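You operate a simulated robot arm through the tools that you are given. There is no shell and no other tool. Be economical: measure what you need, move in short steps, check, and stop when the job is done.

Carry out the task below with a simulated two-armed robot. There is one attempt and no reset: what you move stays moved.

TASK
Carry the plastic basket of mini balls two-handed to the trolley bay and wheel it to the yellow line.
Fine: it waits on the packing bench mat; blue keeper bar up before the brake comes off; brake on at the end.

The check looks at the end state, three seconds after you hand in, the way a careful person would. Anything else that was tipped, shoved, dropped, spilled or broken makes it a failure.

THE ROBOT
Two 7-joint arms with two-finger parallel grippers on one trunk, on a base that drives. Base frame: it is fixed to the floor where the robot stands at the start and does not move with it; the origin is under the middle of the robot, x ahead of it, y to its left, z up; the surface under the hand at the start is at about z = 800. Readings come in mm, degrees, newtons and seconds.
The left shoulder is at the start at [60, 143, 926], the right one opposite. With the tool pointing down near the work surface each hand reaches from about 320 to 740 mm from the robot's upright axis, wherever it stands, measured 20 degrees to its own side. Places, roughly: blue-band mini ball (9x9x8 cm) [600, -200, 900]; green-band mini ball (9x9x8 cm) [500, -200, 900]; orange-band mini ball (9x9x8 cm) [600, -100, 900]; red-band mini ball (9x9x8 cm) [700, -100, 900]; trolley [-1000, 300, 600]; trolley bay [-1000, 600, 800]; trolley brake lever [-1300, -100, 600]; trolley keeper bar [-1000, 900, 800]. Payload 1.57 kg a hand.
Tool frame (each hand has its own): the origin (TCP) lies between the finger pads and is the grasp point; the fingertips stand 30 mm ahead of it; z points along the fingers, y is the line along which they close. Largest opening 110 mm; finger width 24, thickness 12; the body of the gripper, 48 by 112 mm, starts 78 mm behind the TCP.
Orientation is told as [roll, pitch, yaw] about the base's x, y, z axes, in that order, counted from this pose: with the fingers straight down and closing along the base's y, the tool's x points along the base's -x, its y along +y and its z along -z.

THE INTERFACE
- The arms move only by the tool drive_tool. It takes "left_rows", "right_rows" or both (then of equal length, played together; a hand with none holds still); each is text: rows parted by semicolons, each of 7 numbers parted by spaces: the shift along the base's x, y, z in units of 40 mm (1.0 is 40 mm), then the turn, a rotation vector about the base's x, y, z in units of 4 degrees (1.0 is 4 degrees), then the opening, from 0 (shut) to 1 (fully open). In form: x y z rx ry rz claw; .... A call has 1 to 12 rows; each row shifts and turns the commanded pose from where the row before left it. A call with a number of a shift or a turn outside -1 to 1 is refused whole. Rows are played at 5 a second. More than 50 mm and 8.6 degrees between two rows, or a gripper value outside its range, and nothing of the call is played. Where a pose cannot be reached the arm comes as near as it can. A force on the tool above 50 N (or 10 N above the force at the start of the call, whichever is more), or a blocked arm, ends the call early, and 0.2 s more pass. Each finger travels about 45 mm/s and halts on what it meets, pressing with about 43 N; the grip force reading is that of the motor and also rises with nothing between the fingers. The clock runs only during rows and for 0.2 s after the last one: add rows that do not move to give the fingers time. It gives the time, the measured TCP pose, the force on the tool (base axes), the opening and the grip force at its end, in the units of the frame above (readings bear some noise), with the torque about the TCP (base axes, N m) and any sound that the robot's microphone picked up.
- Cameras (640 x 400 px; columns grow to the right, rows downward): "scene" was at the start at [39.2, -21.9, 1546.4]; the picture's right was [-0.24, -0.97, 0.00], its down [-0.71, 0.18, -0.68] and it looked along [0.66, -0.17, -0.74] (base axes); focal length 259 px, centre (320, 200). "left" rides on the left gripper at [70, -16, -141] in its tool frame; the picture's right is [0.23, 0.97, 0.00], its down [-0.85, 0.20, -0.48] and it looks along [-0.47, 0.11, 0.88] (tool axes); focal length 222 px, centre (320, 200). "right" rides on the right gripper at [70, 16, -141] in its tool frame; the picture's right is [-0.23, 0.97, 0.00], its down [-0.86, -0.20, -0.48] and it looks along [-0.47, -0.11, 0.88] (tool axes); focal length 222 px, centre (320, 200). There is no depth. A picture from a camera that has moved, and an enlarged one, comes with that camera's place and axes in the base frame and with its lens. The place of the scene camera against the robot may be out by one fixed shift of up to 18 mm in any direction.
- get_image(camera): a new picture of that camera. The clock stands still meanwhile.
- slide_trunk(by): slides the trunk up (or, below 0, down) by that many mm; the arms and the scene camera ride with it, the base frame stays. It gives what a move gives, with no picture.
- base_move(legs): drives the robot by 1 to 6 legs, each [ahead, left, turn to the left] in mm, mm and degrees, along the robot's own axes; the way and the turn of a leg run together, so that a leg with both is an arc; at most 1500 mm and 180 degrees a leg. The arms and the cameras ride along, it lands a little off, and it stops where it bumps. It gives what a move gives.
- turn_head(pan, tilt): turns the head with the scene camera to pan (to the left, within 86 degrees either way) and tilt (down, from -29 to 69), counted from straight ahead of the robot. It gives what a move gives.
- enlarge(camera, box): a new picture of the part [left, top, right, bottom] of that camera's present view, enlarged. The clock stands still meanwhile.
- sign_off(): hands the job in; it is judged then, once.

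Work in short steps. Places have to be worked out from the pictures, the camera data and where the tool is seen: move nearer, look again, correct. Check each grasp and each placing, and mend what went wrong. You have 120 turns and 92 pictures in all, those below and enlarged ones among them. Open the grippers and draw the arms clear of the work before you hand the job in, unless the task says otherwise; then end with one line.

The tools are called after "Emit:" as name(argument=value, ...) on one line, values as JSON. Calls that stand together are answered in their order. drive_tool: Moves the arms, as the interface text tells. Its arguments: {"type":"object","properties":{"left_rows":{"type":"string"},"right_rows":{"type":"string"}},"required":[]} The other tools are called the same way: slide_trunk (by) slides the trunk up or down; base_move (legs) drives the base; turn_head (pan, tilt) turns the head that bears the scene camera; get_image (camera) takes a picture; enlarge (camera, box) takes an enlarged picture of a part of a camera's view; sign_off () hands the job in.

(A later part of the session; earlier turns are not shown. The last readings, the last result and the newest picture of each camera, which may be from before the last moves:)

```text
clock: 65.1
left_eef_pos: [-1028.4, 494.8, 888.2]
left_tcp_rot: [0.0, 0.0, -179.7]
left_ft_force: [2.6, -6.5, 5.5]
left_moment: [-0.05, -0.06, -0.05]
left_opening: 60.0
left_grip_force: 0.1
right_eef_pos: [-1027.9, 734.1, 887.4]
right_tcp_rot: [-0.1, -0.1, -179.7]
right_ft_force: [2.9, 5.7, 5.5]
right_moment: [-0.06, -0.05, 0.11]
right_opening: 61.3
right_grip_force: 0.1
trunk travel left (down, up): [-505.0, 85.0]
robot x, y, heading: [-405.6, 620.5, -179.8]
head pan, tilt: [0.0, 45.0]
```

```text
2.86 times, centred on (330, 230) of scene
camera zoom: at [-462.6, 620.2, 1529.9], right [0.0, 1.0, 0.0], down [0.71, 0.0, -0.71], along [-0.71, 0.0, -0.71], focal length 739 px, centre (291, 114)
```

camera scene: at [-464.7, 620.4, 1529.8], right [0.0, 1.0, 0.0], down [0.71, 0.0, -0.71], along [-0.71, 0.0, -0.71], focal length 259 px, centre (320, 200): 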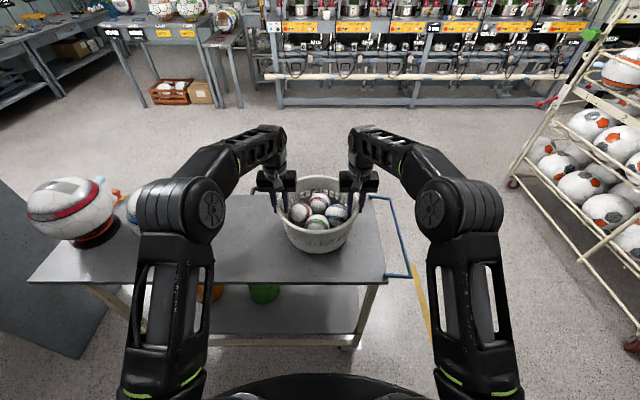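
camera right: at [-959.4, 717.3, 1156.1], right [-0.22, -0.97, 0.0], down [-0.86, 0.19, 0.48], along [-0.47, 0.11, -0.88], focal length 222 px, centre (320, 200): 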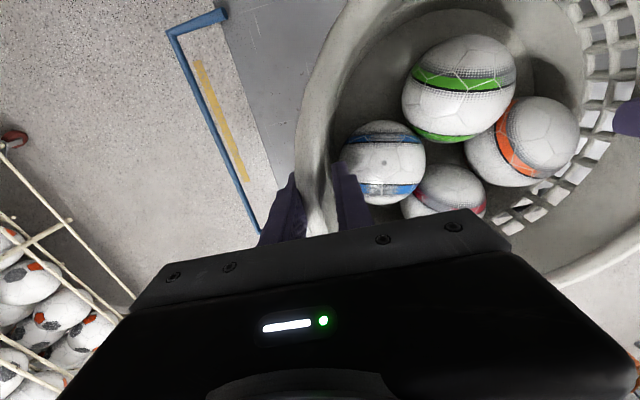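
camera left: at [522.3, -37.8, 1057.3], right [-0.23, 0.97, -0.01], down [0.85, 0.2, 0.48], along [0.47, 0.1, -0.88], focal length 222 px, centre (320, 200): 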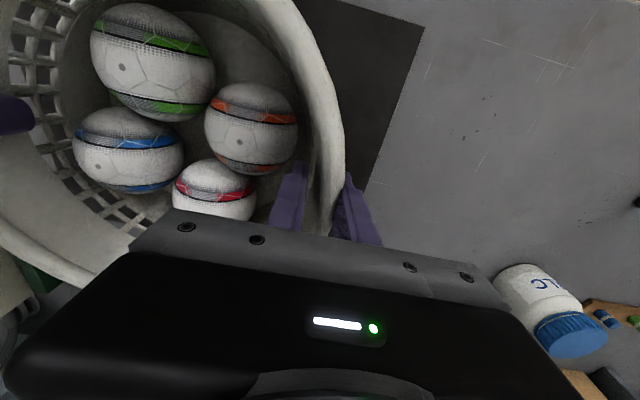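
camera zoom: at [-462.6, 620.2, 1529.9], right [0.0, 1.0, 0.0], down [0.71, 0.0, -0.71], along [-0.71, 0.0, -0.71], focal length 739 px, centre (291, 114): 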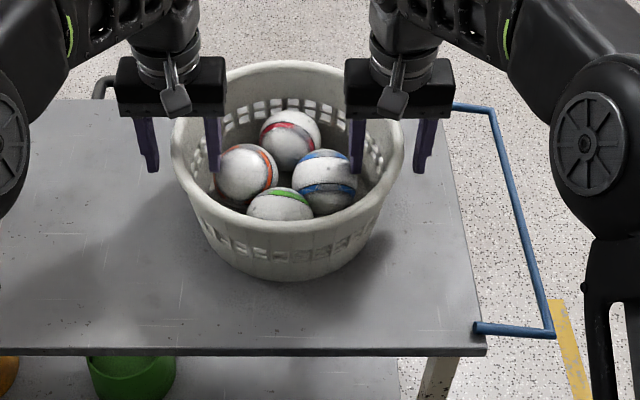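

The basket stands in the bay and the hands are open. I lift both hands straight up by about 110 mm.

Emit:
drive_tool(left_rows="0 0 0.4 0 0 0 0.6; 0 0 0.6 0 0 0 0.6; 0 0 0.8 0 0 0 0.6; 0 0 1 0 0 0 0.6; 0 0 0 0 0 0 0.6", right_rows="0 0 0.4 0 0 0 0.6; 0 0 0.6 0 0 0 0.6; 0 0 0.8 0 0 0 0.6; 0 0 1 0 0 0 0.6; 0 0 0 0 0 0 0.6")

Emit:
get_image(camera="right")

Emit:
get_image(camera="scene")

```text
clock: 66.3
left_eef_pos: [-1028.4, 496.3, 997.6]
left_tcp_rot: [0.0, -0.1, -179.8]
left_ft_force: [0.6, 0.0, -0.5]
left_moment: [0.01, -0.02, 0.0]
left_opening: 66.0
left_grip_force: 0.0
right_eef_pos: [-1029.9, 735.7, 997.2]
right_tcp_rot: [-0.1, 0.1, -179.6]
right_ft_force: [0.3, -0.2, -0.5]
right_moment: [0.0, -0.02, 0.0]
right_opening: 66.1
right_grip_force: 0.1
trunk travel left (down, up): [-505.0, 85.0]
robot x, y, heading: [-403.6, 622.4, -179.8]
head pan, tilt: [0.0, 45.0]
```

```text
60 pictures are left
camera right: at [-959.5, 718.2, 1138.6], right [-0.22, -0.97, 0.0], down [-0.86, 0.2, 0.48], along [-0.47, 0.11, -0.88], focal length 222 px, centre (320, 200)
```

right: 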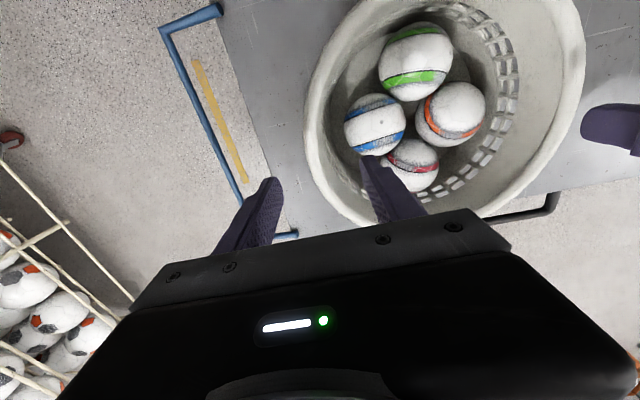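

```text
59 pictures are left
camera scene: at [-464.8, 620.4, 1529.8], right [0.0, 1.0, 0.0], down [0.71, 0.0, -0.71], along [-0.71, 0.0, -0.71], focal length 259 px, centre (320, 200)
```

scene: 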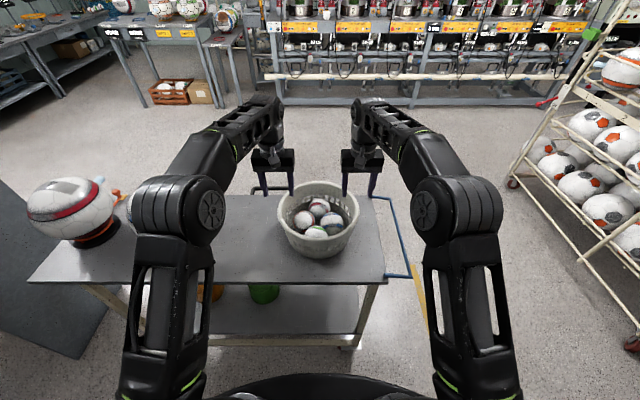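

The basket stands upright with all four balls. The keeper bar runs along x at about y 908, hinged at y≈829. I bring the right hand above the bar.

Emit:
drive_tool(right_rows="0.1 0.8 0 0 0 0 0.6; 0.1 0.9 0 0 0 0 0.6; 0.2 0.9 0 0 0 0 0.6; 0.2 0.9 0 0 0 0 0.6; 0.15 0.8 0 0 0 0 0.6; 0 0 -0.7 0 0 0 0.6; 0 0 -0.7 0 0 0 0.6; 0 0 -0.7 0 0 0 0.6; 0 0 0 0 0 0 0.6")

Emit:
get_image(camera="right")

Emit:
enlarge(camera="scene", box=[300, 140, 500, 300])

```text
clock: 68.3
left_eef_pos: [-1029.0, 496.8, 998.7]
left_tcp_rot: [0.0, 0.0, -179.7]
left_ft_force: [-0.4, 0.5, 0.1]
left_moment: [0.0, 0.0, -0.01]
left_opening: 66.2
left_grip_force: 0.1
right_eef_pos: [-1001.4, 905.5, 911.9]
right_tcp_rot: [-0.1, 0.0, -179.6]
right_ft_force: [-0.3, 0.2, 0.9]
right_moment: [0.04, 0.0, -0.01]
right_opening: 65.9
right_grip_force: 0.0
trunk travel left (down, up): [-505.0, 85.0]
robot x, y, heading: [-403.8, 622.2, -180.0]
head pan, tilt: [0.0, 45.0]
```

```text
58 pictures are left
camera right: at [-929.5, 889.7, 1054.3], right [-0.22, -0.97, 0.0], down [-0.86, 0.2, 0.48], along [-0.47, 0.11, -0.88], focal length 222 px, centre (320, 200)
```

right: 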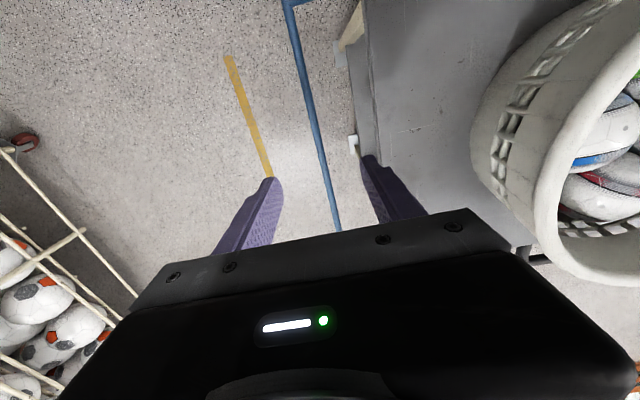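

```text
2.50 times, centred on (400, 220) of scene
camera zoom: at [-464.1, 620.3, 1529.9], right [0.0, 1.0, 0.0], down [0.71, 0.0, -0.71], along [-0.71, 0.0, -0.71], focal length 646 px, centre (120, 150)
```

zoom: 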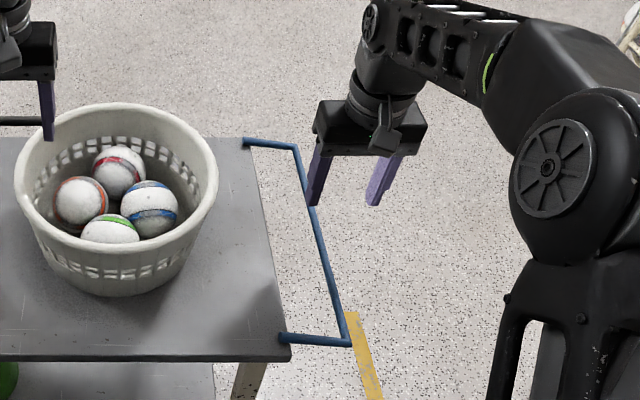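

The bar lies at y≈908, between the open fingers. I descend onto it.

Emit:
drive_tool(right_rows="0 0.06 -0.7 0 0 0 0.6; 0 0 -0.7 0 0 0 0.6; 0 0 -0.7 0 0 0 0.6; 0 0 -0.7 0 0 0 0.6; 0 0 -0.6 0 0 0 0.6; 0 0 0 0 0 0 0.6")

Emit:
get_image(camera="right")

Emit:
enlarge(camera="scene", box=[320, 170, 480, 300])

```text
clock: 69.7
left_eef_pos: [-1029.2, 497.0, 999.5]
left_tcp_rot: [0.0, 0.0, -179.8]
left_ft_force: [0.9, 0.8, -0.6]
left_moment: [0.0, 0.01, -0.03]
left_opening: 65.9
left_grip_force: 0.0
right_eef_pos: [-999.5, 909.2, 777.7]
right_tcp_rot: [-0.1, 0.0, -179.7]
right_ft_force: [-0.2, 0.5, -0.3]
right_moment: [0.01, -0.03, -0.01]
right_opening: 65.8
right_grip_force: 0.1
trunk travel left (down, up): [-505.0, 85.0]
robot x, y, heading: [-402.7, 629.0, -180.1]
head pan, tilt: [0.0, 45.0]
```

```text
56 pictures are left
camera right: at [-928.8, 891.5, 919.6], right [-0.22, -0.97, 0.0], down [-0.86, 0.2, 0.48], along [-0.47, 0.11, -0.88], focal length 222 px, centre (320, 200)
```

right: 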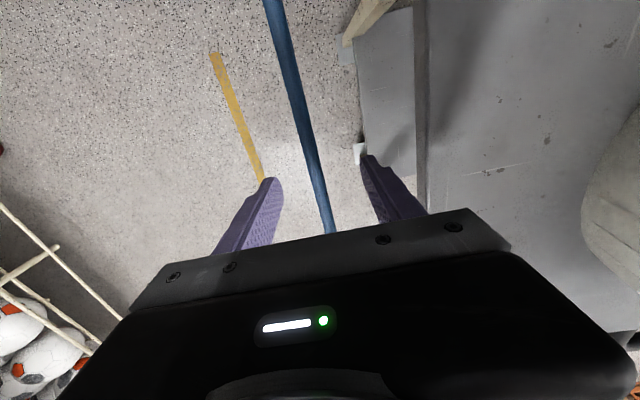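

```text
3.08 times, centred on (400, 235) of scene
camera zoom: at [-464.1, 620.3, 1529.9], right [0.0, 1.0, 0.0], down [0.71, 0.0, -0.71], along [-0.71, 0.0, -0.71], focal length 796 px, centre (74, 92)
```

zoom: 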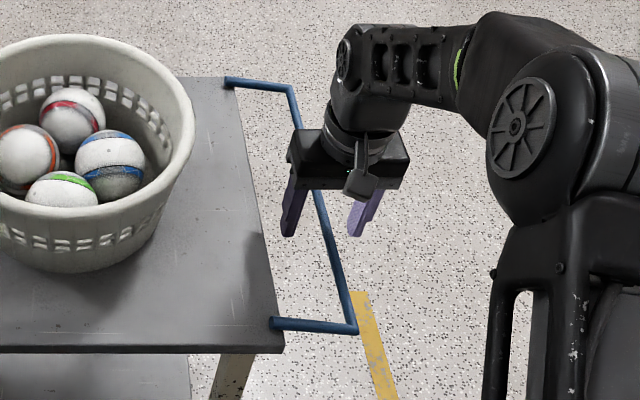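

The bar is between the fingers at about TCP height. I close on it.

Emit:
drive_tool(right_rows="0 0 0 0 0 0 0.4; 0 0 0 0 0 0 0.2; 0 0 0 0 0 0 0.05; 0 0 0 0 0 0 0; 0 0 0 0 0 0 0; 0 0 0 0 0 0 0")

Emit:
get_image(camera="right")

```text
clock: 71.1
left_eef_pos: [-1029.3, 496.1, 999.3]
left_tcp_rot: [0.0, 0.0, -179.9]
left_ft_force: [0.3, 0.3, 0.2]
left_moment: [-0.01, 0.01, 0.02]
left_opening: 66.1
left_grip_force: 0.0
right_eef_pos: [-999.0, 906.8, 777.6]
right_tcp_rot: [-0.2, 0.1, -179.7]
right_ft_force: [0.5, -1.6, 0.4]
right_moment: [-0.02, 0.02, -0.23]
right_opening: 13.7
right_grip_force: 29.6
trunk travel left (down, up): [-505.0, 85.0]
robot x, y, heading: [-405.8, 621.6, -179.9]
head pan, tilt: [0.0, 45.0]
```

```text
54 pictures are left
camera right: at [-928.9, 891.1, 919.8], right [-0.22, -0.97, 0.0], down [-0.86, 0.2, 0.48], along [-0.47, 0.11, -0.88], focal length 222 px, centre (320, 200)
```

right: 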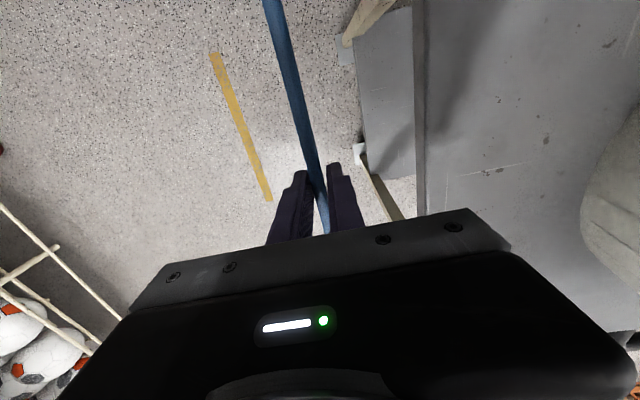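

Gripped (13.7 mm). I raise it along an arc about the hinge, first 30°, checking the force.

Emit:
drive_tool(right_rows="0 -0.017 0.255 0 0 0 0; 0 -0.05 0.25 0 0 0 0; 0 -0.08 0.24 0 0 0 0; 0 -0.11 0.23 0 0 0 0; 0 0 0 0 0 0 0")

Emit:
enlarge(camera="scene", box=[320, 170, 480, 300])

```text
clock: 72.3
left_eef_pos: [-1028.3, 499.3, 1000.2]
left_tcp_rot: [0.3, -0.1, -179.9]
left_ft_force: [0.1, 1.0, 0.3]
left_moment: [0.01, 0.03, -0.01]
left_opening: 65.7
left_grip_force: 0.0
right_eef_pos: [-999.2, 907.8, 817.8]
right_tcp_rot: [-0.4, -0.2, -180.1]
right_ft_force: [-2.5, 34.2, 7.5]
right_moment: [0.18, -0.06, -0.03]
right_opening: 13.6
right_grip_force: 30.3
trunk travel left (down, up): [-505.0, 85.0]
robot x, y, heading: [-404.1, 620.9, -179.9]
head pan, tilt: [0.0, 45.0]
```

```text
3.08 times, centred on (400, 235) of scene
camera zoom: at [-463.8, 624.4, 1530.0], right [0.0, 1.0, 0.0], down [0.71, 0.0, -0.71], along [-0.71, 0.0, -0.71], focal length 796 px, centre (74, 92)
```

zoom: 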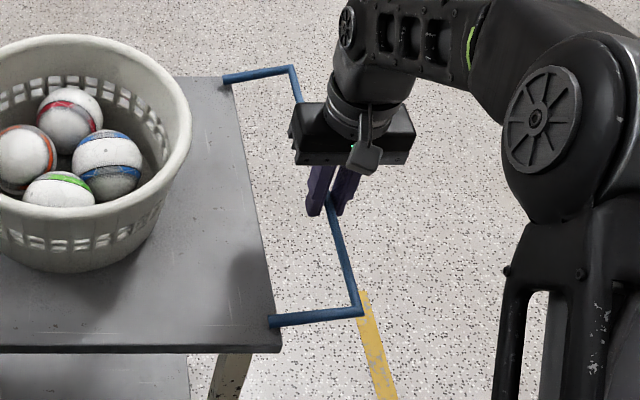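

The bar hinges higher than assumed (y unchanged over 40 mm rise, 34 N outward), so the arc is centred near z≈797. I rise straight 26 mm to unload the sideways force and re-check.

Emit:
drive_tool(right_rows="0 0 0.25 0 0 0 0; 0 0 0.2 0 0 0 0; 0 0 0.2 0 0 0 0; 0 0 0 0 0 0 0")

```text
clock: 73.3
left_eef_pos: [-1028.0, 495.8, 999.0]
left_tcp_rot: [0.0, 0.1, -179.8]
left_ft_force: [0.0, -0.2, -0.9]
left_moment: [0.01, 0.03, -0.01]
left_opening: 65.8
left_grip_force: 0.1
right_eef_pos: [-999.4, 897.8, 841.7]
right_tcp_rot: [0.1, 0.2, -179.6]
right_ft_force: [2.9, 11.9, 3.6]
right_moment: [0.15, 0.02, -0.28]
right_opening: 13.4
right_grip_force: 30.3
trunk travel left (down, up): [-505.0, 85.0]
robot x, y, heading: [-402.3, 623.9, -179.9]
head pan, tilt: [0.0, 45.0]
```

Arc fit: hinge at y≈826, z≈798, radius 84; now at about 32°. I continue along it to 70°.

Emit:
drive_tool(right_rows="0 -0.155 0.218 0 0 0 0; 0 -0.258 0.258 0 0 0 0; 0 -0.3 0.21 0 0 0 0; 0 -0.333 0.155 0 0 0 0; 0 0 0 0 0 0 0")

Emit:
enlarge(camera="scene", box=[320, 170, 480, 300])

```text
clock: 74.5
left_eef_pos: [-1027.8, 496.0, 1000.1]
left_tcp_rot: [0.1, -0.2, -179.9]
left_ft_force: [0.1, -0.2, -0.2]
left_moment: [0.02, -0.02, 0.02]
left_opening: 66.0
left_grip_force: 0.1
right_eef_pos: [-998.7, 855.1, 877.1]
right_tcp_rot: [0.0, -0.2, -179.5]
right_ft_force: [3.4, 4.0, 9.9]
right_moment: [-0.03, 0.41, -0.25]
right_opening: 13.7
right_grip_force: 29.9
trunk travel left (down, up): [-505.0, 85.0]
robot x, y, heading: [-399.5, 623.8, -180.1]
head pan, tilt: [0.0, 45.0]
```

```text
3.08 times, centred on (400, 235) of scene
camera zoom: at [-463.0, 620.5, 1529.9], right [0.0, 1.0, 0.0], down [0.71, 0.0, -0.71], along [-0.71, 0.0, -0.71], focal length 796 px, centre (74, 92)
```

zoom: 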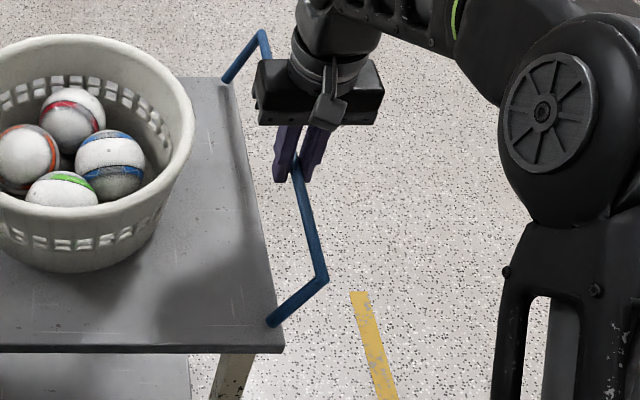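

It follows well. On to 90° and slightly past, watching for the stop.

Emit:
drive_tool(right_rows="0 -0.353 0.095 0 0 0 0; 0 -0.365 0.033 0 0 0 0; 0 -0.18 0 0 0 0 0; 0 0 0 0 0 0 0")

Emit:
enlarge(camera="scene", box=[320, 170, 480, 300])

```text
clock: 75.5
left_eef_pos: [-1028.0, 498.0, 999.1]
left_tcp_rot: [0.0, 0.0, -179.8]
left_ft_force: [0.0, -0.2, 0.2]
left_moment: [0.02, -0.01, 0.01]
left_opening: 65.9
left_grip_force: 0.1
right_eef_pos: [-998.9, 821.4, 881.4]
right_tcp_rot: [-0.1, -0.2, -179.7]
right_ft_force: [-3.0, 5.5, 10.3]
right_moment: [0.11, 0.08, -0.21]
right_opening: 13.4
right_grip_force: 29.9
trunk travel left (down, up): [-505.0, 85.0]
robot x, y, heading: [-402.5, 621.3, -179.8]
head pan, tilt: [0.0, 45.0]
```

```text
3.08 times, centred on (400, 235) of scene
camera zoom: at [-463.7, 620.6, 1529.9], right [0.0, 1.0, 0.0], down [0.71, 0.0, -0.71], along [-0.71, 0.0, -0.71], focal length 796 px, centre (74, 92)
```

zoom: 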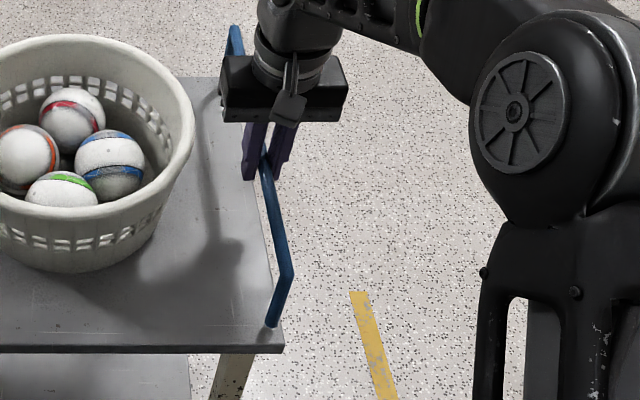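

No stop yet at 93°. I push on a little to find the stop or the latch.

Emit:
drive_tool(right_rows="0 -0.15 -0.01 0 0 0 0; 0 -0.15 -0.02 0 0 0 0; 0 0 0 0 0 0 0")

```text
clock: 76.3
left_eef_pos: [-1028.2, 499.5, 1000.4]
left_tcp_rot: [0.3, -0.1, -179.9]
left_ft_force: [0.5, -0.1, 0.4]
left_moment: [-0.03, 0.0, 0.0]
left_opening: 66.0
left_grip_force: 0.0
right_eef_pos: [-998.5, 820.0, 881.9]
right_tcp_rot: [-0.6, -0.3, 180.0]
right_ft_force: [-3.5, 42.7, 23.7]
right_moment: [0.28, 0.05, 0.14]
right_opening: 13.5
right_grip_force: 30.3
trunk travel left (down, up): [-505.0, 85.0]
robot x, y, heading: [-404.4, 621.3, -179.9]
head pan, tilt: [0.0, 45.0]
```

A firm stop at y≈820, just past upright. I relieve the push, open gently and see whether it stays.

Emit:
drive_tool(right_rows="0 0.27 0.05 0 0 0 0; 0 0 0 0 0 0 0.1; 0 0 0 0 0 0 0.2; 0 0 0 0 0 0 0.3; 0 0 0 0 0 0 0.4; 0 0 0.5 0 0 0 0.4; 0 0 0.8 0 0 0 0.4; 0 0 0.8 0 0 0 0.4; 0 0 0 0 0 0 0.4")

Emit:
enlarge(camera="scene", box=[320, 170, 480, 300])

```text
clock: 78.3
left_eef_pos: [-1029.0, 496.5, 998.5]
left_tcp_rot: [0.0, 0.0, -179.8]
left_ft_force: [-0.6, -0.9, -0.8]
left_moment: [-0.01, 0.02, 0.0]
left_opening: 66.2
left_grip_force: 0.0
right_eef_pos: [-999.8, 820.6, 965.5]
right_tcp_rot: [0.0, 0.0, -179.6]
right_ft_force: [0.3, -1.1, -1.2]
right_moment: [0.0, 0.03, 0.01]
right_opening: 43.9
right_grip_force: 0.1
trunk travel left (down, up): [-505.0, 85.0]
robot x, y, heading: [-406.2, 626.9, -180.0]
head pan, tilt: [0.0, 45.0]
```

```text
3.08 times, centred on (400, 235) of scene
camera zoom: at [-464.4, 620.5, 1529.8], right [0.0, 1.0, 0.0], down [0.71, 0.0, -0.71], along [-0.71, 0.0, -0.71], focal length 796 px, centre (74, 92)
```

zoom: 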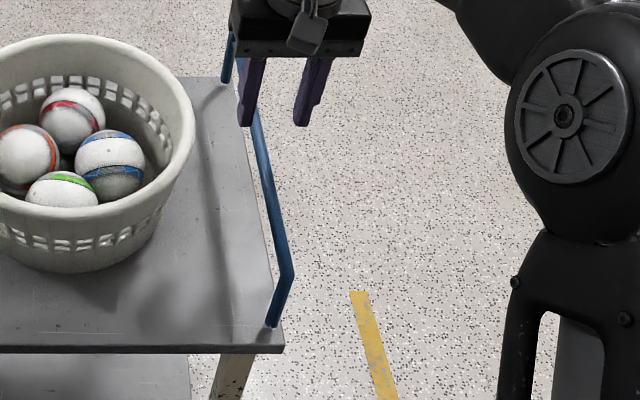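

The keeper bar stays up by itself. I draw the hands back, then drive around the +y end to the trolley's far side for the brake.

Emit:
drive_tool(left_rows="0.8 0 0 0 0 0 0.6; 0.9 0 0 0 0 0 0.6; 0.9 0 0 0 0 0 0.6; 0.9 0 0 0 0 0 0.6; 0.9 0 0 0 0 0 0.6", right_rows="0.2 0.2 0.9 0 0 0 0.6; 0.9 0 0 0 0 0 0.6; 0.9 0 0 0 0 0 0.6; 0.9 0 0 0 0 0 0.6; 0.9 0 0 0 0 0 0.6")

Emit:
base_move(legs=[[-200, 0, 0], [0, -850, 0], [1250, 0, 0], [0, 0, 180]])

Emit:
turn_head(pan=-50, tilt=35)

Emit:
get_image(camera="scene")

```text
clock: 79.5
left_eef_pos: [-852.3, 496.1, 1001.1]
left_tcp_rot: [0.1, -0.1, -179.8]
left_ft_force: [0.7, 0.6, 0.3]
left_moment: [0.01, 0.01, -0.01]
left_opening: 66.1
left_grip_force: 0.0
right_eef_pos: [-846.5, 827.9, 1003.4]
right_tcp_rot: [-0.2, 0.0, -179.8]
right_ft_force: [0.7, -1.0, -0.2]
right_moment: [-0.01, -0.01, -0.01]
right_opening: 65.9
right_grip_force: 0.0
trunk travel left (down, up): [-505.0, 85.0]
robot x, y, heading: [-403.7, 619.6, -179.9]
head pan, tilt: [0.0, 45.0]
```

```text
clock: 98.5
left_eef_pos: [-998.5, 1611.5, 998.8]
left_tcp_rot: [0.0, 0.1, 1.4]
left_ft_force: [-0.7, -0.8, 0.9]
left_moment: [0.02, 0.05, -0.02]
left_opening: 65.9
left_grip_force: 0.1
right_eef_pos: [-996.2, 1278.2, 1002.7]
right_tcp_rot: [-0.1, 0.0, 1.5]
right_ft_force: [-0.5, 0.3, -0.2]
right_moment: [0.01, -0.03, -0.01]
right_opening: 65.9
right_grip_force: 0.0
trunk travel left (down, up): [-505.0, 85.0]
robot x, y, heading: [-1444.4, 1475.2, 1.5]
head pan, tilt: [0.0, 45.0]
```

```text
clock: 99.6
left_eef_pos: [-997.9, 1610.0, 998.8]
left_tcp_rot: [0.0, 0.0, 1.4]
left_ft_force: [0.4, -0.1, 0.2]
left_moment: [-0.03, 0.01, 0.01]
left_opening: 66.0
left_grip_force: 0.0
right_eef_pos: [-998.2, 1277.3, 1003.1]
right_tcp_rot: [-0.2, 0.0, 1.5]
right_ft_force: [-0.3, 0.6, -0.3]
right_moment: [-0.01, -0.02, 0.0]
right_opening: 66.0
right_grip_force: 0.0
trunk travel left (down, up): [-505.0, 85.0]
robot x, y, heading: [-1442.3, 1473.0, 1.2]
head pan, tilt: [-50.0, 35.0]
```

```text
49 pictures are left
camera scene: at [-1424.1, 1404.8, 1544.6], right [-0.75, -0.66, 0.0], down [-0.38, 0.43, -0.82], along [0.54, -0.61, -0.57], focal length 259 px, centre (320, 200)
```

scene: 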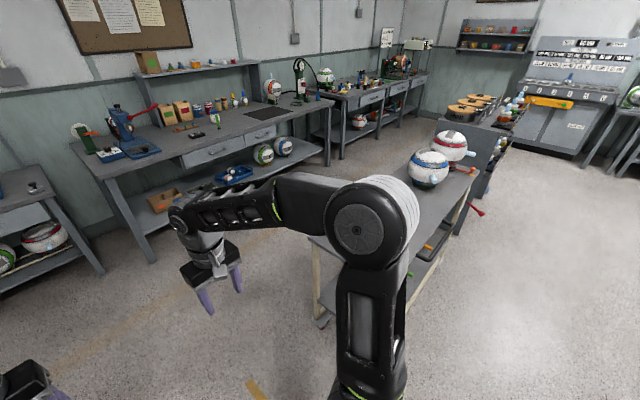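

I see the red brake lever at the far -y leg of the trolley. I back off to x≈-1850 and slide along to it.

Emit:
base_move(legs=[[-430, 0, -1.2], [0, -1400, 0]])

Emit:
turn_head(pan=0, tilt=48)

Emit:
get_image(camera="scene")

```text
clock: 108.8
left_eef_pos: [-1426.1, 203.3, 1000.5]
left_tcp_rot: [0.0, 0.0, 0.0]
left_ft_force: [-0.5, 0.0, 0.1]
left_moment: [0.0, 0.0, -0.01]
left_opening: 65.8
left_grip_force: 0.0
right_eef_pos: [-1432.2, -129.1, 1003.5]
right_tcp_rot: [0.0, 0.0, 0.0]
right_ft_force: [0.4, 0.2, 0.4]
right_moment: [-0.01, -0.01, 0.0]
right_opening: 65.9
right_grip_force: 0.0
trunk travel left (down, up): [-505.0, 85.0]
robot x, y, heading: [-1879.6, 76.3, -0.2]
head pan, tilt: [-50.0, 35.0]
```

```text
clock: 110.0
left_eef_pos: [-1426.6, 202.2, 1000.3]
left_tcp_rot: [0.0, -0.1, 0.0]
left_ft_force: [-0.7, 0.4, 0.2]
left_moment: [-0.01, 0.04, 0.0]
left_opening: 65.8
left_grip_force: 0.1
right_eef_pos: [-1433.7, -129.8, 1003.3]
right_tcp_rot: [-0.1, 0.1, -0.1]
right_ft_force: [0.0, 0.5, -0.1]
right_moment: [-0.03, 0.0, 0.03]
right_opening: 66.3
right_grip_force: 0.0
trunk travel left (down, up): [-505.0, 85.0]
robot x, y, heading: [-1876.3, 76.1, -0.1]
head pan, tilt: [0.0, 48.0]
```

```text
48 pictures are left
camera scene: at [-1834.9, 74.4, 1525.7], right [0.0, -1.0, 0.0], down [-0.74, 0.0, -0.67], along [0.67, 0.0, -0.74], focal length 259 px, centre (320, 200)
```

scene: 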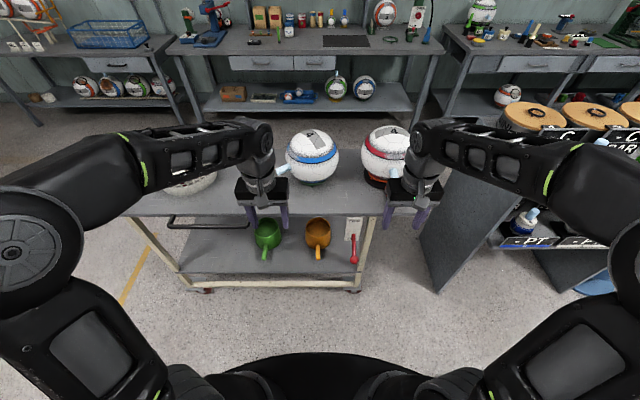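

Emit:
enlarge(camera="scene", box=[290, 190, 390, 300])

Emit:
enlarge(camera="scene", box=[110, 180, 300, 300])

```text
3.64 times, centred on (340, 245) of scene
camera zoom: at [-1834.9, 74.4, 1525.7], right [0.0, -1.0, 0.0], down [-0.74, 0.0, -0.67], along [0.67, 0.0, -0.74], focal length 940 px, centre (247, 36)
```

zoom: 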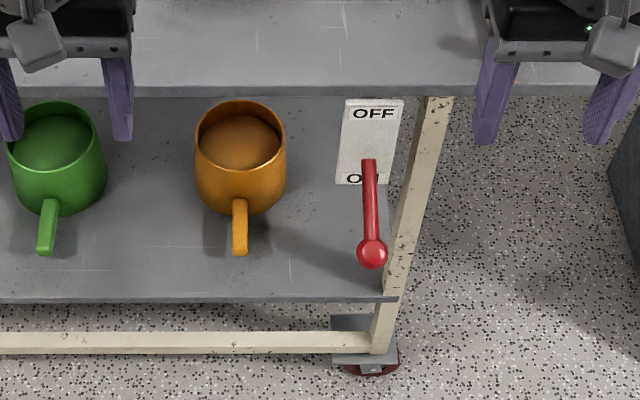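

```text
3.33 times, centred on (205, 240) of scene
camera zoom: at [-1834.9, 74.4, 1525.7], right [0.0, -1.0, 0.0], down [-0.74, 0.0, -0.67], along [0.67, 0.0, -0.74], focal length 862 px, centre (703, 67)
```

zoom: 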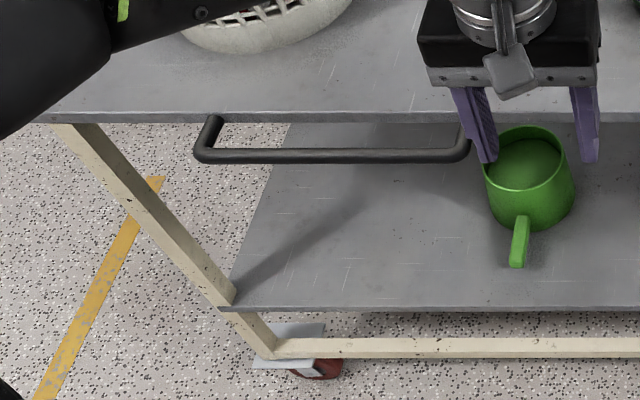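

The brake plate reads OFF (top) / ON (bottom); the red lever now points out and down (ON), its ball at about [-1310,-64,590]. I lower the trunk and open the right hand in front of it to look closer.

Emit:
slide_trunk(by=-250)

Emit:
drive_tool(right_rows="0 0.4 0 0 0 0 0.6; 0 0.4 0 0 0 0 0.6; 0 0.4 -0.2 0 0 0 0.6; 0 0.4 -0.4 0 0 0 0.6; 0 0 0 0 0 0 0.6")

Emit:
get_image(camera="right")

Emit:
get_image(camera="scene")

```text
clock: 112.6
left_eef_pos: [-1426.7, 202.3, 749.8]
left_tcp_rot: [-0.1, 0.0, 0.0]
left_ft_force: [0.1, 0.1, 0.3]
left_moment: [0.01, -0.01, 0.02]
left_opening: 65.9
left_grip_force: 0.1
right_eef_pos: [-1433.4, -130.2, 752.2]
right_tcp_rot: [-0.1, 0.1, 0.0]
right_ft_force: [-0.3, 0.4, -0.2]
right_moment: [-0.01, 0.02, -0.01]
right_opening: 66.2
right_grip_force: 0.2
trunk travel left (down, up): [-255.0, 335.0]
robot x, y, heading: [-1873.4, 76.2, -0.4]
head pan, tilt: [0.0, 48.0]
```

```text
clock: 113.8
left_eef_pos: [-1426.9, 202.8, 748.5]
left_tcp_rot: [0.0, 0.0, 0.0]
left_ft_force: [0.7, 0.4, 0.2]
left_moment: [0.0, -0.02, 0.0]
left_opening: 66.0
left_grip_force: 0.1
right_eef_pos: [-1434.3, -64.6, 727.6]
right_tcp_rot: [0.0, 0.0, 0.2]
right_ft_force: [-0.3, 0.5, 0.0]
right_moment: [0.01, -0.01, -0.04]
right_opening: 66.0
right_grip_force: 0.1
trunk travel left (down, up): [-255.0, 335.0]
robot x, y, heading: [-1877.9, 77.7, -0.1]
head pan, tilt: [0.0, 48.0]
```

```text
45 pictures are left
camera right: at [-1502.7, -48.6, 870.0], right [0.23, 0.97, 0.0], down [0.86, -0.2, 0.48], along [0.47, -0.11, -0.88], focal length 222 px, centre (320, 200)
```

right: 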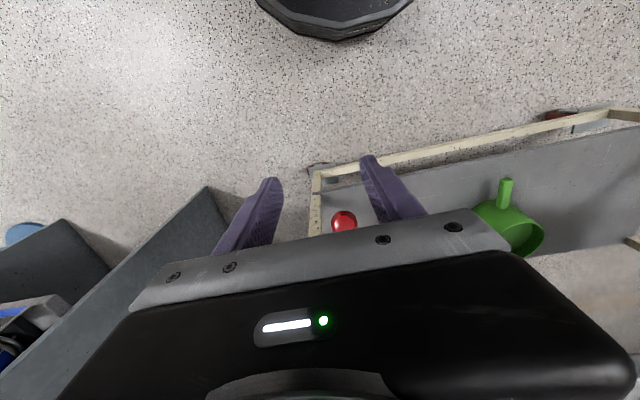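

```text
44 pictures are left
camera scene: at [-1834.8, 74.6, 1275.7], right [0.0, -1.0, 0.0], down [-0.74, 0.0, -0.67], along [0.67, 0.0, -0.74], focal length 259 px, centre (320, 200)
```

scene: 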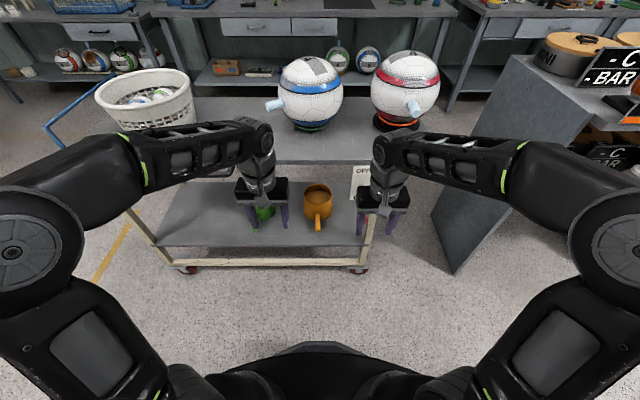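

The two views put the lever ball near [-1320,-58,608]. I bring the hand over it, fingers still above.

Emit:
drive_tool(right_rows="0.6 0.05 0 0 0 0 0.6; 0.6 0.05 0 0 0 0 0.6; 0.6 0.05 0 0 0 0 0.6; 0.6 0 -0.2 0 0 0 0.6; 0.4 0 -0.3 0 0 0 0.6; 0 0 0 0 0 0 0.6")

Emit:
get_image(camera="right")

Emit:
enlarge(camera="scene", box=[300, 120, 440, 290])

```text
clock: 115.2
left_eef_pos: [-1426.8, 203.6, 748.1]
left_tcp_rot: [-0.1, -0.1, 0.0]
left_ft_force: [-0.6, -0.7, 0.3]
left_moment: [-0.01, 0.03, 0.02]
left_opening: 66.0
left_grip_force: 0.0
right_eef_pos: [-1320.8, -60.1, 708.7]
right_tcp_rot: [-0.2, 0.0, 0.1]
right_ft_force: [1.6, 0.6, -0.1]
right_moment: [0.01, 0.01, 0.02]
right_opening: 65.8
right_grip_force: 0.0
trunk travel left (down, up): [-255.0, 335.0]
robot x, y, heading: [-1876.4, 78.5, -0.1]
head pan, tilt: [0.0, 48.0]
```

```text
43 pictures are left
camera right: at [-1390.5, -43.8, 850.2], right [0.23, 0.97, 0.0], down [0.86, -0.2, 0.48], along [0.47, -0.11, -0.88], focal length 222 px, centre (320, 200)
```

right: 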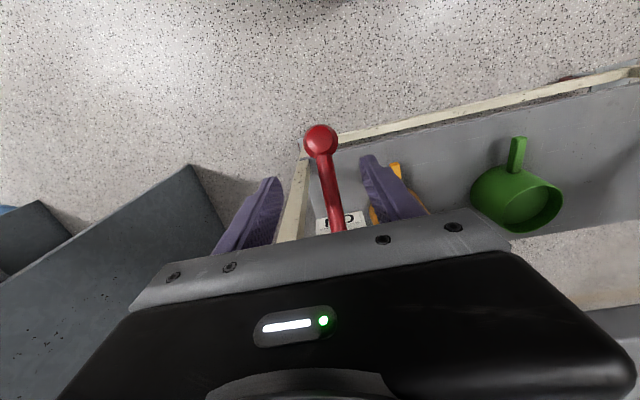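

```text
2.35 times, centred on (370, 205) of scene
camera zoom: at [-1834.8, 74.5, 1275.6], right [0.0, -1.0, 0.0], down [-0.74, 0.0, -0.67], along [0.67, 0.0, -0.74], focal length 608 px, centre (202, 188)
```

zoom: 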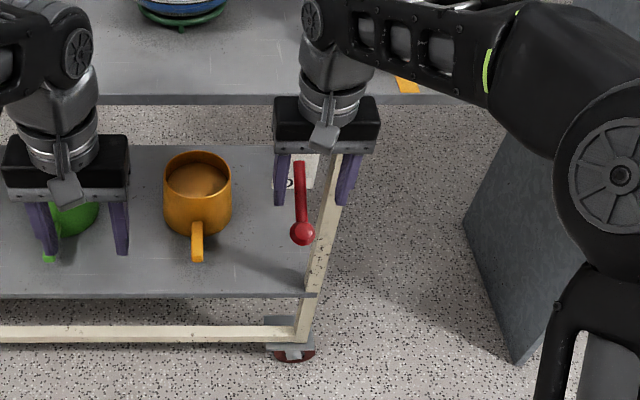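

Refined: ball at about [-1336,-57,632], lever about 100 mm long and slightly below horizontal. I descend with the fingers on both sides of the ball and close.

Emit:
drive_tool(right_rows="-0.38 0.08 0 0 0 0 0.6; 0 0 -0.6 0 0 0 0.6; 0 0 -0.7 0 0 0 0.6; 0 0 -0.6 0 0 0 0.6; 0 0 0 0 0 0 0.6")

Emit:
get_image(camera="right")

```text
clock: 116.4
left_eef_pos: [-1426.8, 202.5, 748.8]
left_tcp_rot: [0.0, 0.0, -0.1]
left_ft_force: [0.5, -0.3, -0.1]
left_moment: [0.01, 0.0, -0.04]
left_opening: 65.9
left_grip_force: 0.0
right_eef_pos: [-1336.5, -56.9, 630.9]
right_tcp_rot: [-0.1, 0.0, 0.0]
right_ft_force: [0.3, 0.3, -0.4]
right_moment: [-0.01, 0.04, -0.01]
right_opening: 65.9
right_grip_force: 0.2
trunk travel left (down, up): [-255.0, 335.0]
robot x, y, heading: [-1875.1, 72.9, 0.0]
head pan, tilt: [0.0, 48.0]
```

```text
41 pictures are left
camera right: at [-1405.3, -40.5, 773.7], right [0.23, 0.97, 0.0], down [0.86, -0.2, 0.48], along [0.47, -0.11, -0.88], focal length 222 px, centre (320, 200)
```

right: 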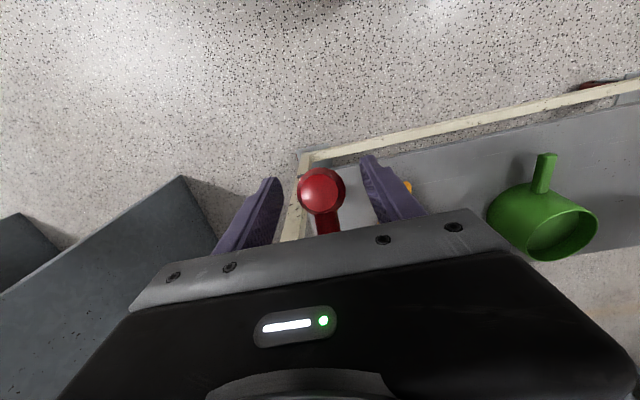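

The ball sits between the fingers. I close on it.

Emit:
drive_tool(right_rows="-0.05 0.03 0.1 0 0 0 0.45; 0 0 0 0 0 0 0.3; 0 0 0 0 0 0 0.15; 0 0 0 0 0 0 0; 0 0 0 0 0 0 0; 0 0 0 0 0 0 0")

```text
clock: 117.8
left_eef_pos: [-1425.8, 202.4, 748.6]
left_tcp_rot: [0.0, -0.1, -0.1]
left_ft_force: [0.0, -0.6, -0.5]
left_moment: [-0.02, -0.01, 0.0]
left_opening: 66.0
left_grip_force: 0.0
right_eef_pos: [-1338.4, -55.4, 637.3]
right_tcp_rot: [-0.1, 0.0, 0.1]
right_ft_force: [1.0, 1.4, 0.8]
right_moment: [-0.04, 0.01, 0.01]
right_opening: 33.4
right_grip_force: 41.1
trunk travel left (down, up): [-255.0, 335.0]
robot x, y, heading: [-1872.2, 76.4, -0.1]
head pan, tilt: [0.0, 48.0]
```

The ball is held (33 mm). Before freeing the brake I bring the left hand over the handle's near leg (y≈330), so it will hold the trolley.

Emit:
drive_tool(left_rows="0 0.5 0.8 0 0 0 0.6; 0 0.7 0.8 0 0 0 0.6; 0.4 0.7 0.8 0 0 0 0.6; 0.7 0.7 0 0 0 0 0.6; 0.7 0.4 0 0 0 0 0.6; 0.6 0 0 0 0 0 0.6; 0 0 0 0 0 0 0.6")

Emit:
get_image(camera="left")

Emit:
get_image(camera="scene")

```text
clock: 119.4
left_eef_pos: [-1397.7, 293.7, 845.6]
left_tcp_rot: [-0.1, -0.1, 0.0]
left_ft_force: [0.9, -0.3, 0.3]
left_moment: [0.0, 0.01, 0.03]
left_opening: 65.9
left_grip_force: 0.1
left hand out of reach, approached as far as the arm can: row 3, 4, 5, 6
right_eef_pos: [-1339.2, -54.4, 635.1]
right_tcp_rot: [-0.1, -0.1, 0.1]
right_ft_force: [-0.8, 0.4, 3.5]
right_moment: [-0.02, -0.42, -0.03]
right_opening: 33.3
right_grip_force: 41.1
trunk travel left (down, up): [-255.0, 335.0]
robot x, y, heading: [-1876.8, 78.9, 0.0]
head pan, tilt: [0.0, 48.0]
```

```text
40 pictures are left
camera left: at [-1467.6, 277.8, 985.8], right [-0.23, 0.97, 0.0], down [0.85, 0.2, 0.48], along [0.47, 0.11, -0.88], focal length 222 px, centre (320, 200)
```

left: 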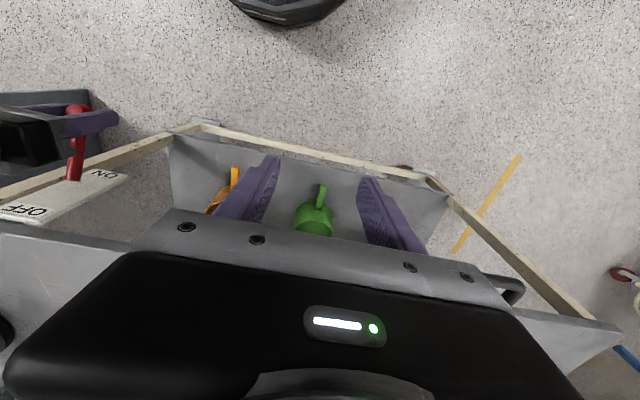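

```text
39 pictures are left
camera scene: at [-1835.3, 74.6, 1275.7], right [0.0, -1.0, 0.0], down [-0.74, 0.0, -0.67], along [0.67, 0.0, -0.74], focal length 259 px, centre (320, 200)
```

scene: 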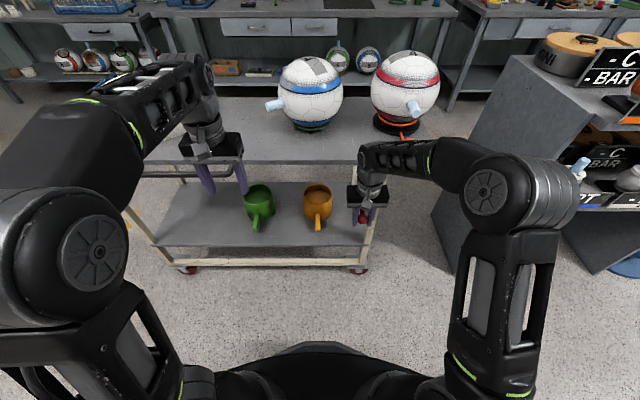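

The left hand cannot get high enough with the trunk this low. I let go of the lever, raise the trunk 130 mm and shift the robot 60 mm towards +y so both handle and lever are well within reach.

Emit:
drive_tool(left_rows="0 0 0 0 0 0 0.6; 0 0 0 0 0 0 0.6; 0 0 0 0 0 0 0.6; 0 0 0 0 0 0 0.6; 0 0 0 0 0 0 0.6", right_rows="0 0 0 0 0 0 0.4; 0 0 0 0 0 0 0.6; 0 0 0 0 0 0 0.6; 0 0 0.8 0 0 0 0.6; 0 0 0.8 0 0 0 0.6")

Emit:
slide_trunk(by=130)

Emit:
base_move(legs=[[0, 60, 0]])

Emit:
drive_tool(left_rows="0.4 0 0 0 0 0 0.6; 0.4 0 0 0 0 0 0.6; 0.5 0 0 0 0 0 0.6; 0.5 0 -0.4 0 0 0 0.6; 0 0 -0.6 0 0 0 0.6; 0 0 -0.6 0 0 0 0.6; 0 0 0 0 0 0 0.6")

Emit:
get_image(camera="left")

Emit:
get_image(camera="scene")

```text
clock: 120.6
left_eef_pos: [-1396.9, 294.2, 845.4]
left_tcp_rot: [0.1, -0.1, 0.0]
left_ft_force: [0.7, -0.2, 0.0]
left_moment: [0.02, -0.01, 0.02]
left_opening: 65.8
left_grip_force: 0.1
right_eef_pos: [-1338.3, -54.8, 701.7]
right_tcp_rot: [0.0, 0.0, 0.1]
right_ft_force: [-0.4, 0.6, 0.5]
right_moment: [0.05, -0.02, 0.01]
right_opening: 65.8
right_grip_force: 0.0
trunk travel left (down, up): [-255.0, 335.0]
robot x, y, heading: [-1878.2, 78.9, -0.2]
head pan, tilt: [0.0, 48.0]
```

```text
clock: 122.2
left_eef_pos: [-1398.0, 292.9, 974.5]
left_tcp_rot: [0.0, -0.1, 0.0]
left_ft_force: [0.2, -0.1, 0.8]
left_moment: [-0.03, 0.0, 0.0]
left_opening: 66.0
left_grip_force: 0.0
right_eef_pos: [-1337.9, -55.5, 830.3]
right_tcp_rot: [-0.2, 0.0, 0.0]
right_ft_force: [0.2, 0.4, 0.4]
right_moment: [0.0, 0.04, 0.01]
right_opening: 66.0
right_grip_force: 0.0
trunk travel left (down, up): [-385.0, 205.0]
robot x, y, heading: [-1877.6, 77.8, -0.0]
head pan, tilt: [0.0, 48.0]
```

```text
clock: 123.1
left_eef_pos: [-1397.2, 355.3, 975.7]
left_tcp_rot: [0.0, -0.1, 0.1]
left_ft_force: [-0.3, 1.1, 0.4]
left_moment: [-0.03, -0.03, -0.02]
left_opening: 66.0
left_grip_force: 0.2
right_eef_pos: [-1338.6, 5.9, 830.6]
right_tcp_rot: [-0.1, 0.0, 0.0]
right_ft_force: [-1.0, 0.6, 0.1]
right_moment: [-0.03, -0.03, 0.0]
right_opening: 66.2
right_grip_force: 0.1
trunk travel left (down, up): [-385.0, 205.0]
robot x, y, heading: [-1874.8, 136.3, -0.0]
head pan, tilt: [0.0, 48.0]
```

```text
clock: 124.7
left_eef_pos: [-1376.4, 355.0, 911.4]
left_tcp_rot: [0.0, -0.1, 0.0]
left_ft_force: [0.4, -0.6, 0.0]
left_moment: [0.01, -0.02, 0.01]
left_opening: 66.0
left_grip_force: 0.0
left hand out of reach, approached as far as the arm can: row 1, 2, 3
right_eef_pos: [-1337.9, 5.9, 831.6]
right_tcp_rot: [-0.1, -0.1, 0.0]
right_ft_force: [0.2, -0.4, -0.2]
right_moment: [0.01, 0.01, 0.03]
right_opening: 65.8
right_grip_force: 0.1
trunk travel left (down, up): [-385.0, 205.0]
robot x, y, heading: [-1877.3, 137.1, -0.2]
head pan, tilt: [0.0, 48.0]
```

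```text
38 pictures are left
camera left: at [-1446.9, 338.4, 1050.9], right [-0.23, 0.97, 0.0], down [0.85, 0.2, 0.48], along [0.47, 0.11, -0.88], focal length 222 px, centre (320, 200)
```

left: 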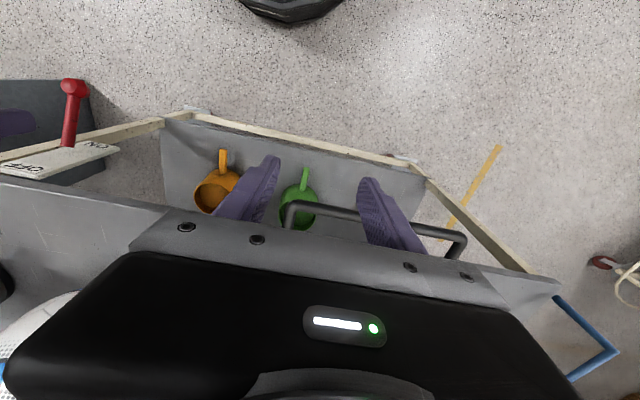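

```text
37 pictures are left
camera scene: at [-1834.6, 135.2, 1405.7], right [0.0, -1.0, 0.0], down [-0.74, 0.0, -0.67], along [0.67, 0.0, -0.74], focal length 259 px, centre (320, 200)
```

scene: 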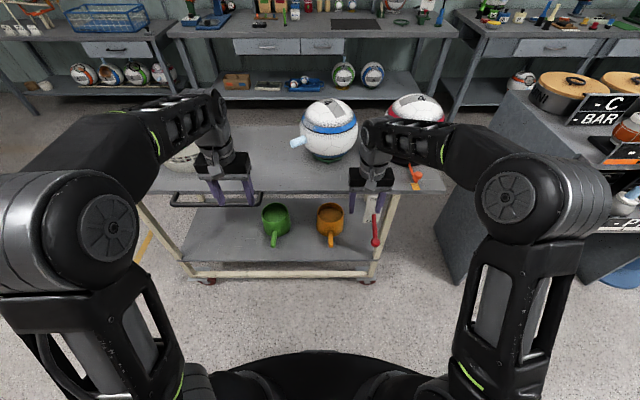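

The handle's bar runs at x≈-1270 from y≈333 to 614, z≈760. I will grip the bar across x, so I turn the left hand 90° about z (first half now), lowering it a little.

Emit:
drive_tool(left_rows="0 0 -0.2 0 0 1 0.6; 0 0 -0.2 0 0 1 0.6; 0 0 -0.2 0 0 1 0.6; 0 0 0 0 0 1 0.6; 0 0 0 0 0 1 0.6; 0 0 0 0 0 1 0.6; 0 0 0 0 0 1 0.6; 0 0 0 0 0 1 0.6; 0 0 0 0 0 1 0.6; 0 0 0 0 0 1 0.6; 0 0 0 0 0 1 0.6; 0 0 0 0 0 1 0.6")

Emit:
drive_tool(left_rows="0.2 0 0 0 0 1 0.6; 0.2 0 0 0 0 1 0.6; 0.2 0 0 0 0 1 0.6; 0.2 0 0 0 0 1 0.6; 0.2 0 0 0 0 1 0.6; 0.2 0 0 0 0 1 0.6; 0.2 0 0 0 0 1 0.6; 0.2 0 0 0 0 1 0.6; 0.2 0 0 0 0 1 0.6; 0 0 0 0 0 1 0.6; 0 0 0 0 0 0.5 0.6; 0 0 0 0 0 0 0.6")

Emit:
get_image(camera="left")

```text
clock: 127.3
left_eef_pos: [-1376.9, 356.1, 886.6]
left_tcp_rot: [0.0, -0.1, 48.0]
left_ft_force: [0.3, -0.1, 0.1]
left_moment: [-0.02, 0.01, 0.05]
left_opening: 66.1
left_grip_force: 0.0
right_eef_pos: [-1338.0, 4.4, 830.4]
right_tcp_rot: [-0.1, 0.0, 0.1]
right_ft_force: [0.5, 0.3, 0.2]
right_moment: [-0.01, 0.01, 0.02]
right_opening: 66.0
right_grip_force: 0.0
trunk travel left (down, up): [-385.0, 205.0]
robot x, y, heading: [-1873.0, 139.1, 0.1]
head pan, tilt: [0.0, 48.0]
```

```text
clock: 129.9
left_eef_pos: [-1304.7, 354.1, 887.0]
left_tcp_rot: [0.0, -0.1, 90.0]
left_ft_force: [-0.5, -0.4, -0.7]
left_moment: [-0.02, -0.02, -0.01]
left_opening: 65.9
left_grip_force: 0.0
right_eef_pos: [-1338.3, 6.1, 830.9]
right_tcp_rot: [0.0, 0.0, 0.1]
right_ft_force: [-0.5, 0.8, -0.2]
right_moment: [-0.01, -0.04, 0.0]
right_opening: 66.0
right_grip_force: 0.0
trunk travel left (down, up): [-385.0, 205.0]
robot x, y, heading: [-1874.5, 137.3, -0.0]
head pan, tilt: [0.0, 48.0]
```

```text
36 pictures are left
camera left: at [-1289.1, 285.0, 1027.1], right [-0.97, -0.23, 0.0], down [-0.2, 0.85, 0.48], along [-0.11, 0.47, -0.88], focal length 222 px, centre (320, 200)
```

left: 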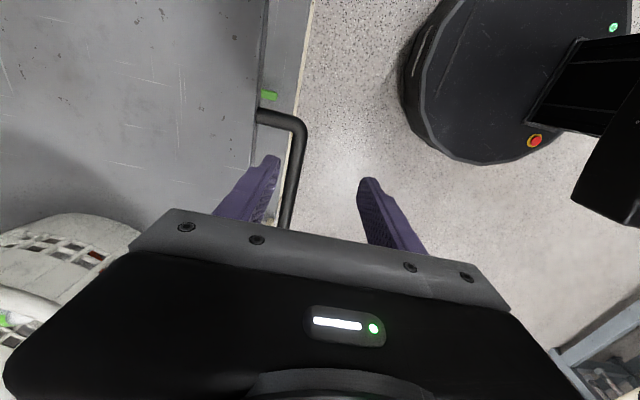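

The bar's axis is x≈-1273, with about 34 mm gap to the table edge. I narrow the opening to 44 mm, line up and descend around the bar.

Emit:
drive_tool(left_rows="0.4 0.2 0 0 0 0 0.4; 0.4 0.2 0 0 0 0 0.4; 0 0 -0.4 0 0 0 0.4; 0 0 -0.5 0 0 0 0.4; 0 0 -0.5 0 0 0 0.4; 0 0 0 0 0 0 0.4")

Emit:
get_image(camera="left")

```text
clock: 131.3
left_eef_pos: [-1272.9, 370.4, 831.0]
left_tcp_rot: [0.0, -0.1, 89.9]
left_ft_force: [0.4, -0.7, 0.0]
left_moment: [-0.01, 0.02, -0.02]
left_opening: 44.0
left_grip_force: 0.1
right_eef_pos: [-1337.9, 4.8, 830.6]
right_tcp_rot: [0.0, 0.0, 0.1]
right_ft_force: [1.1, 0.8, -0.2]
right_moment: [-0.01, 0.0, -0.02]
right_opening: 66.2
right_grip_force: 0.0
trunk travel left (down, up): [-385.0, 205.0]
robot x, y, heading: [-1874.9, 139.8, 0.0]
head pan, tilt: [0.0, 48.0]
```

```text
35 pictures are left
camera left: at [-1256.7, 301.5, 970.8], right [-0.97, -0.23, 0.0], down [-0.2, 0.85, 0.48], along [-0.11, 0.47, -0.88], focal length 222 px, centre (320, 200)
```

left: 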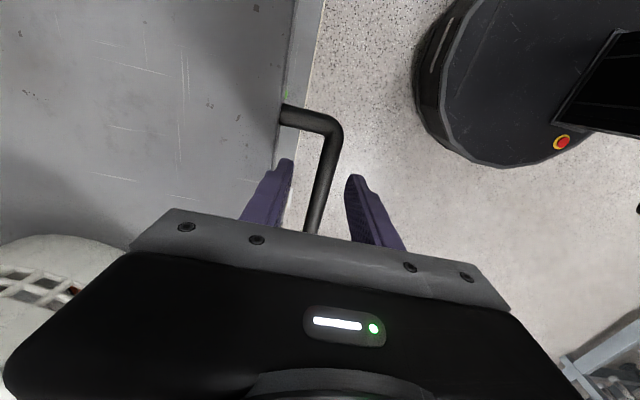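

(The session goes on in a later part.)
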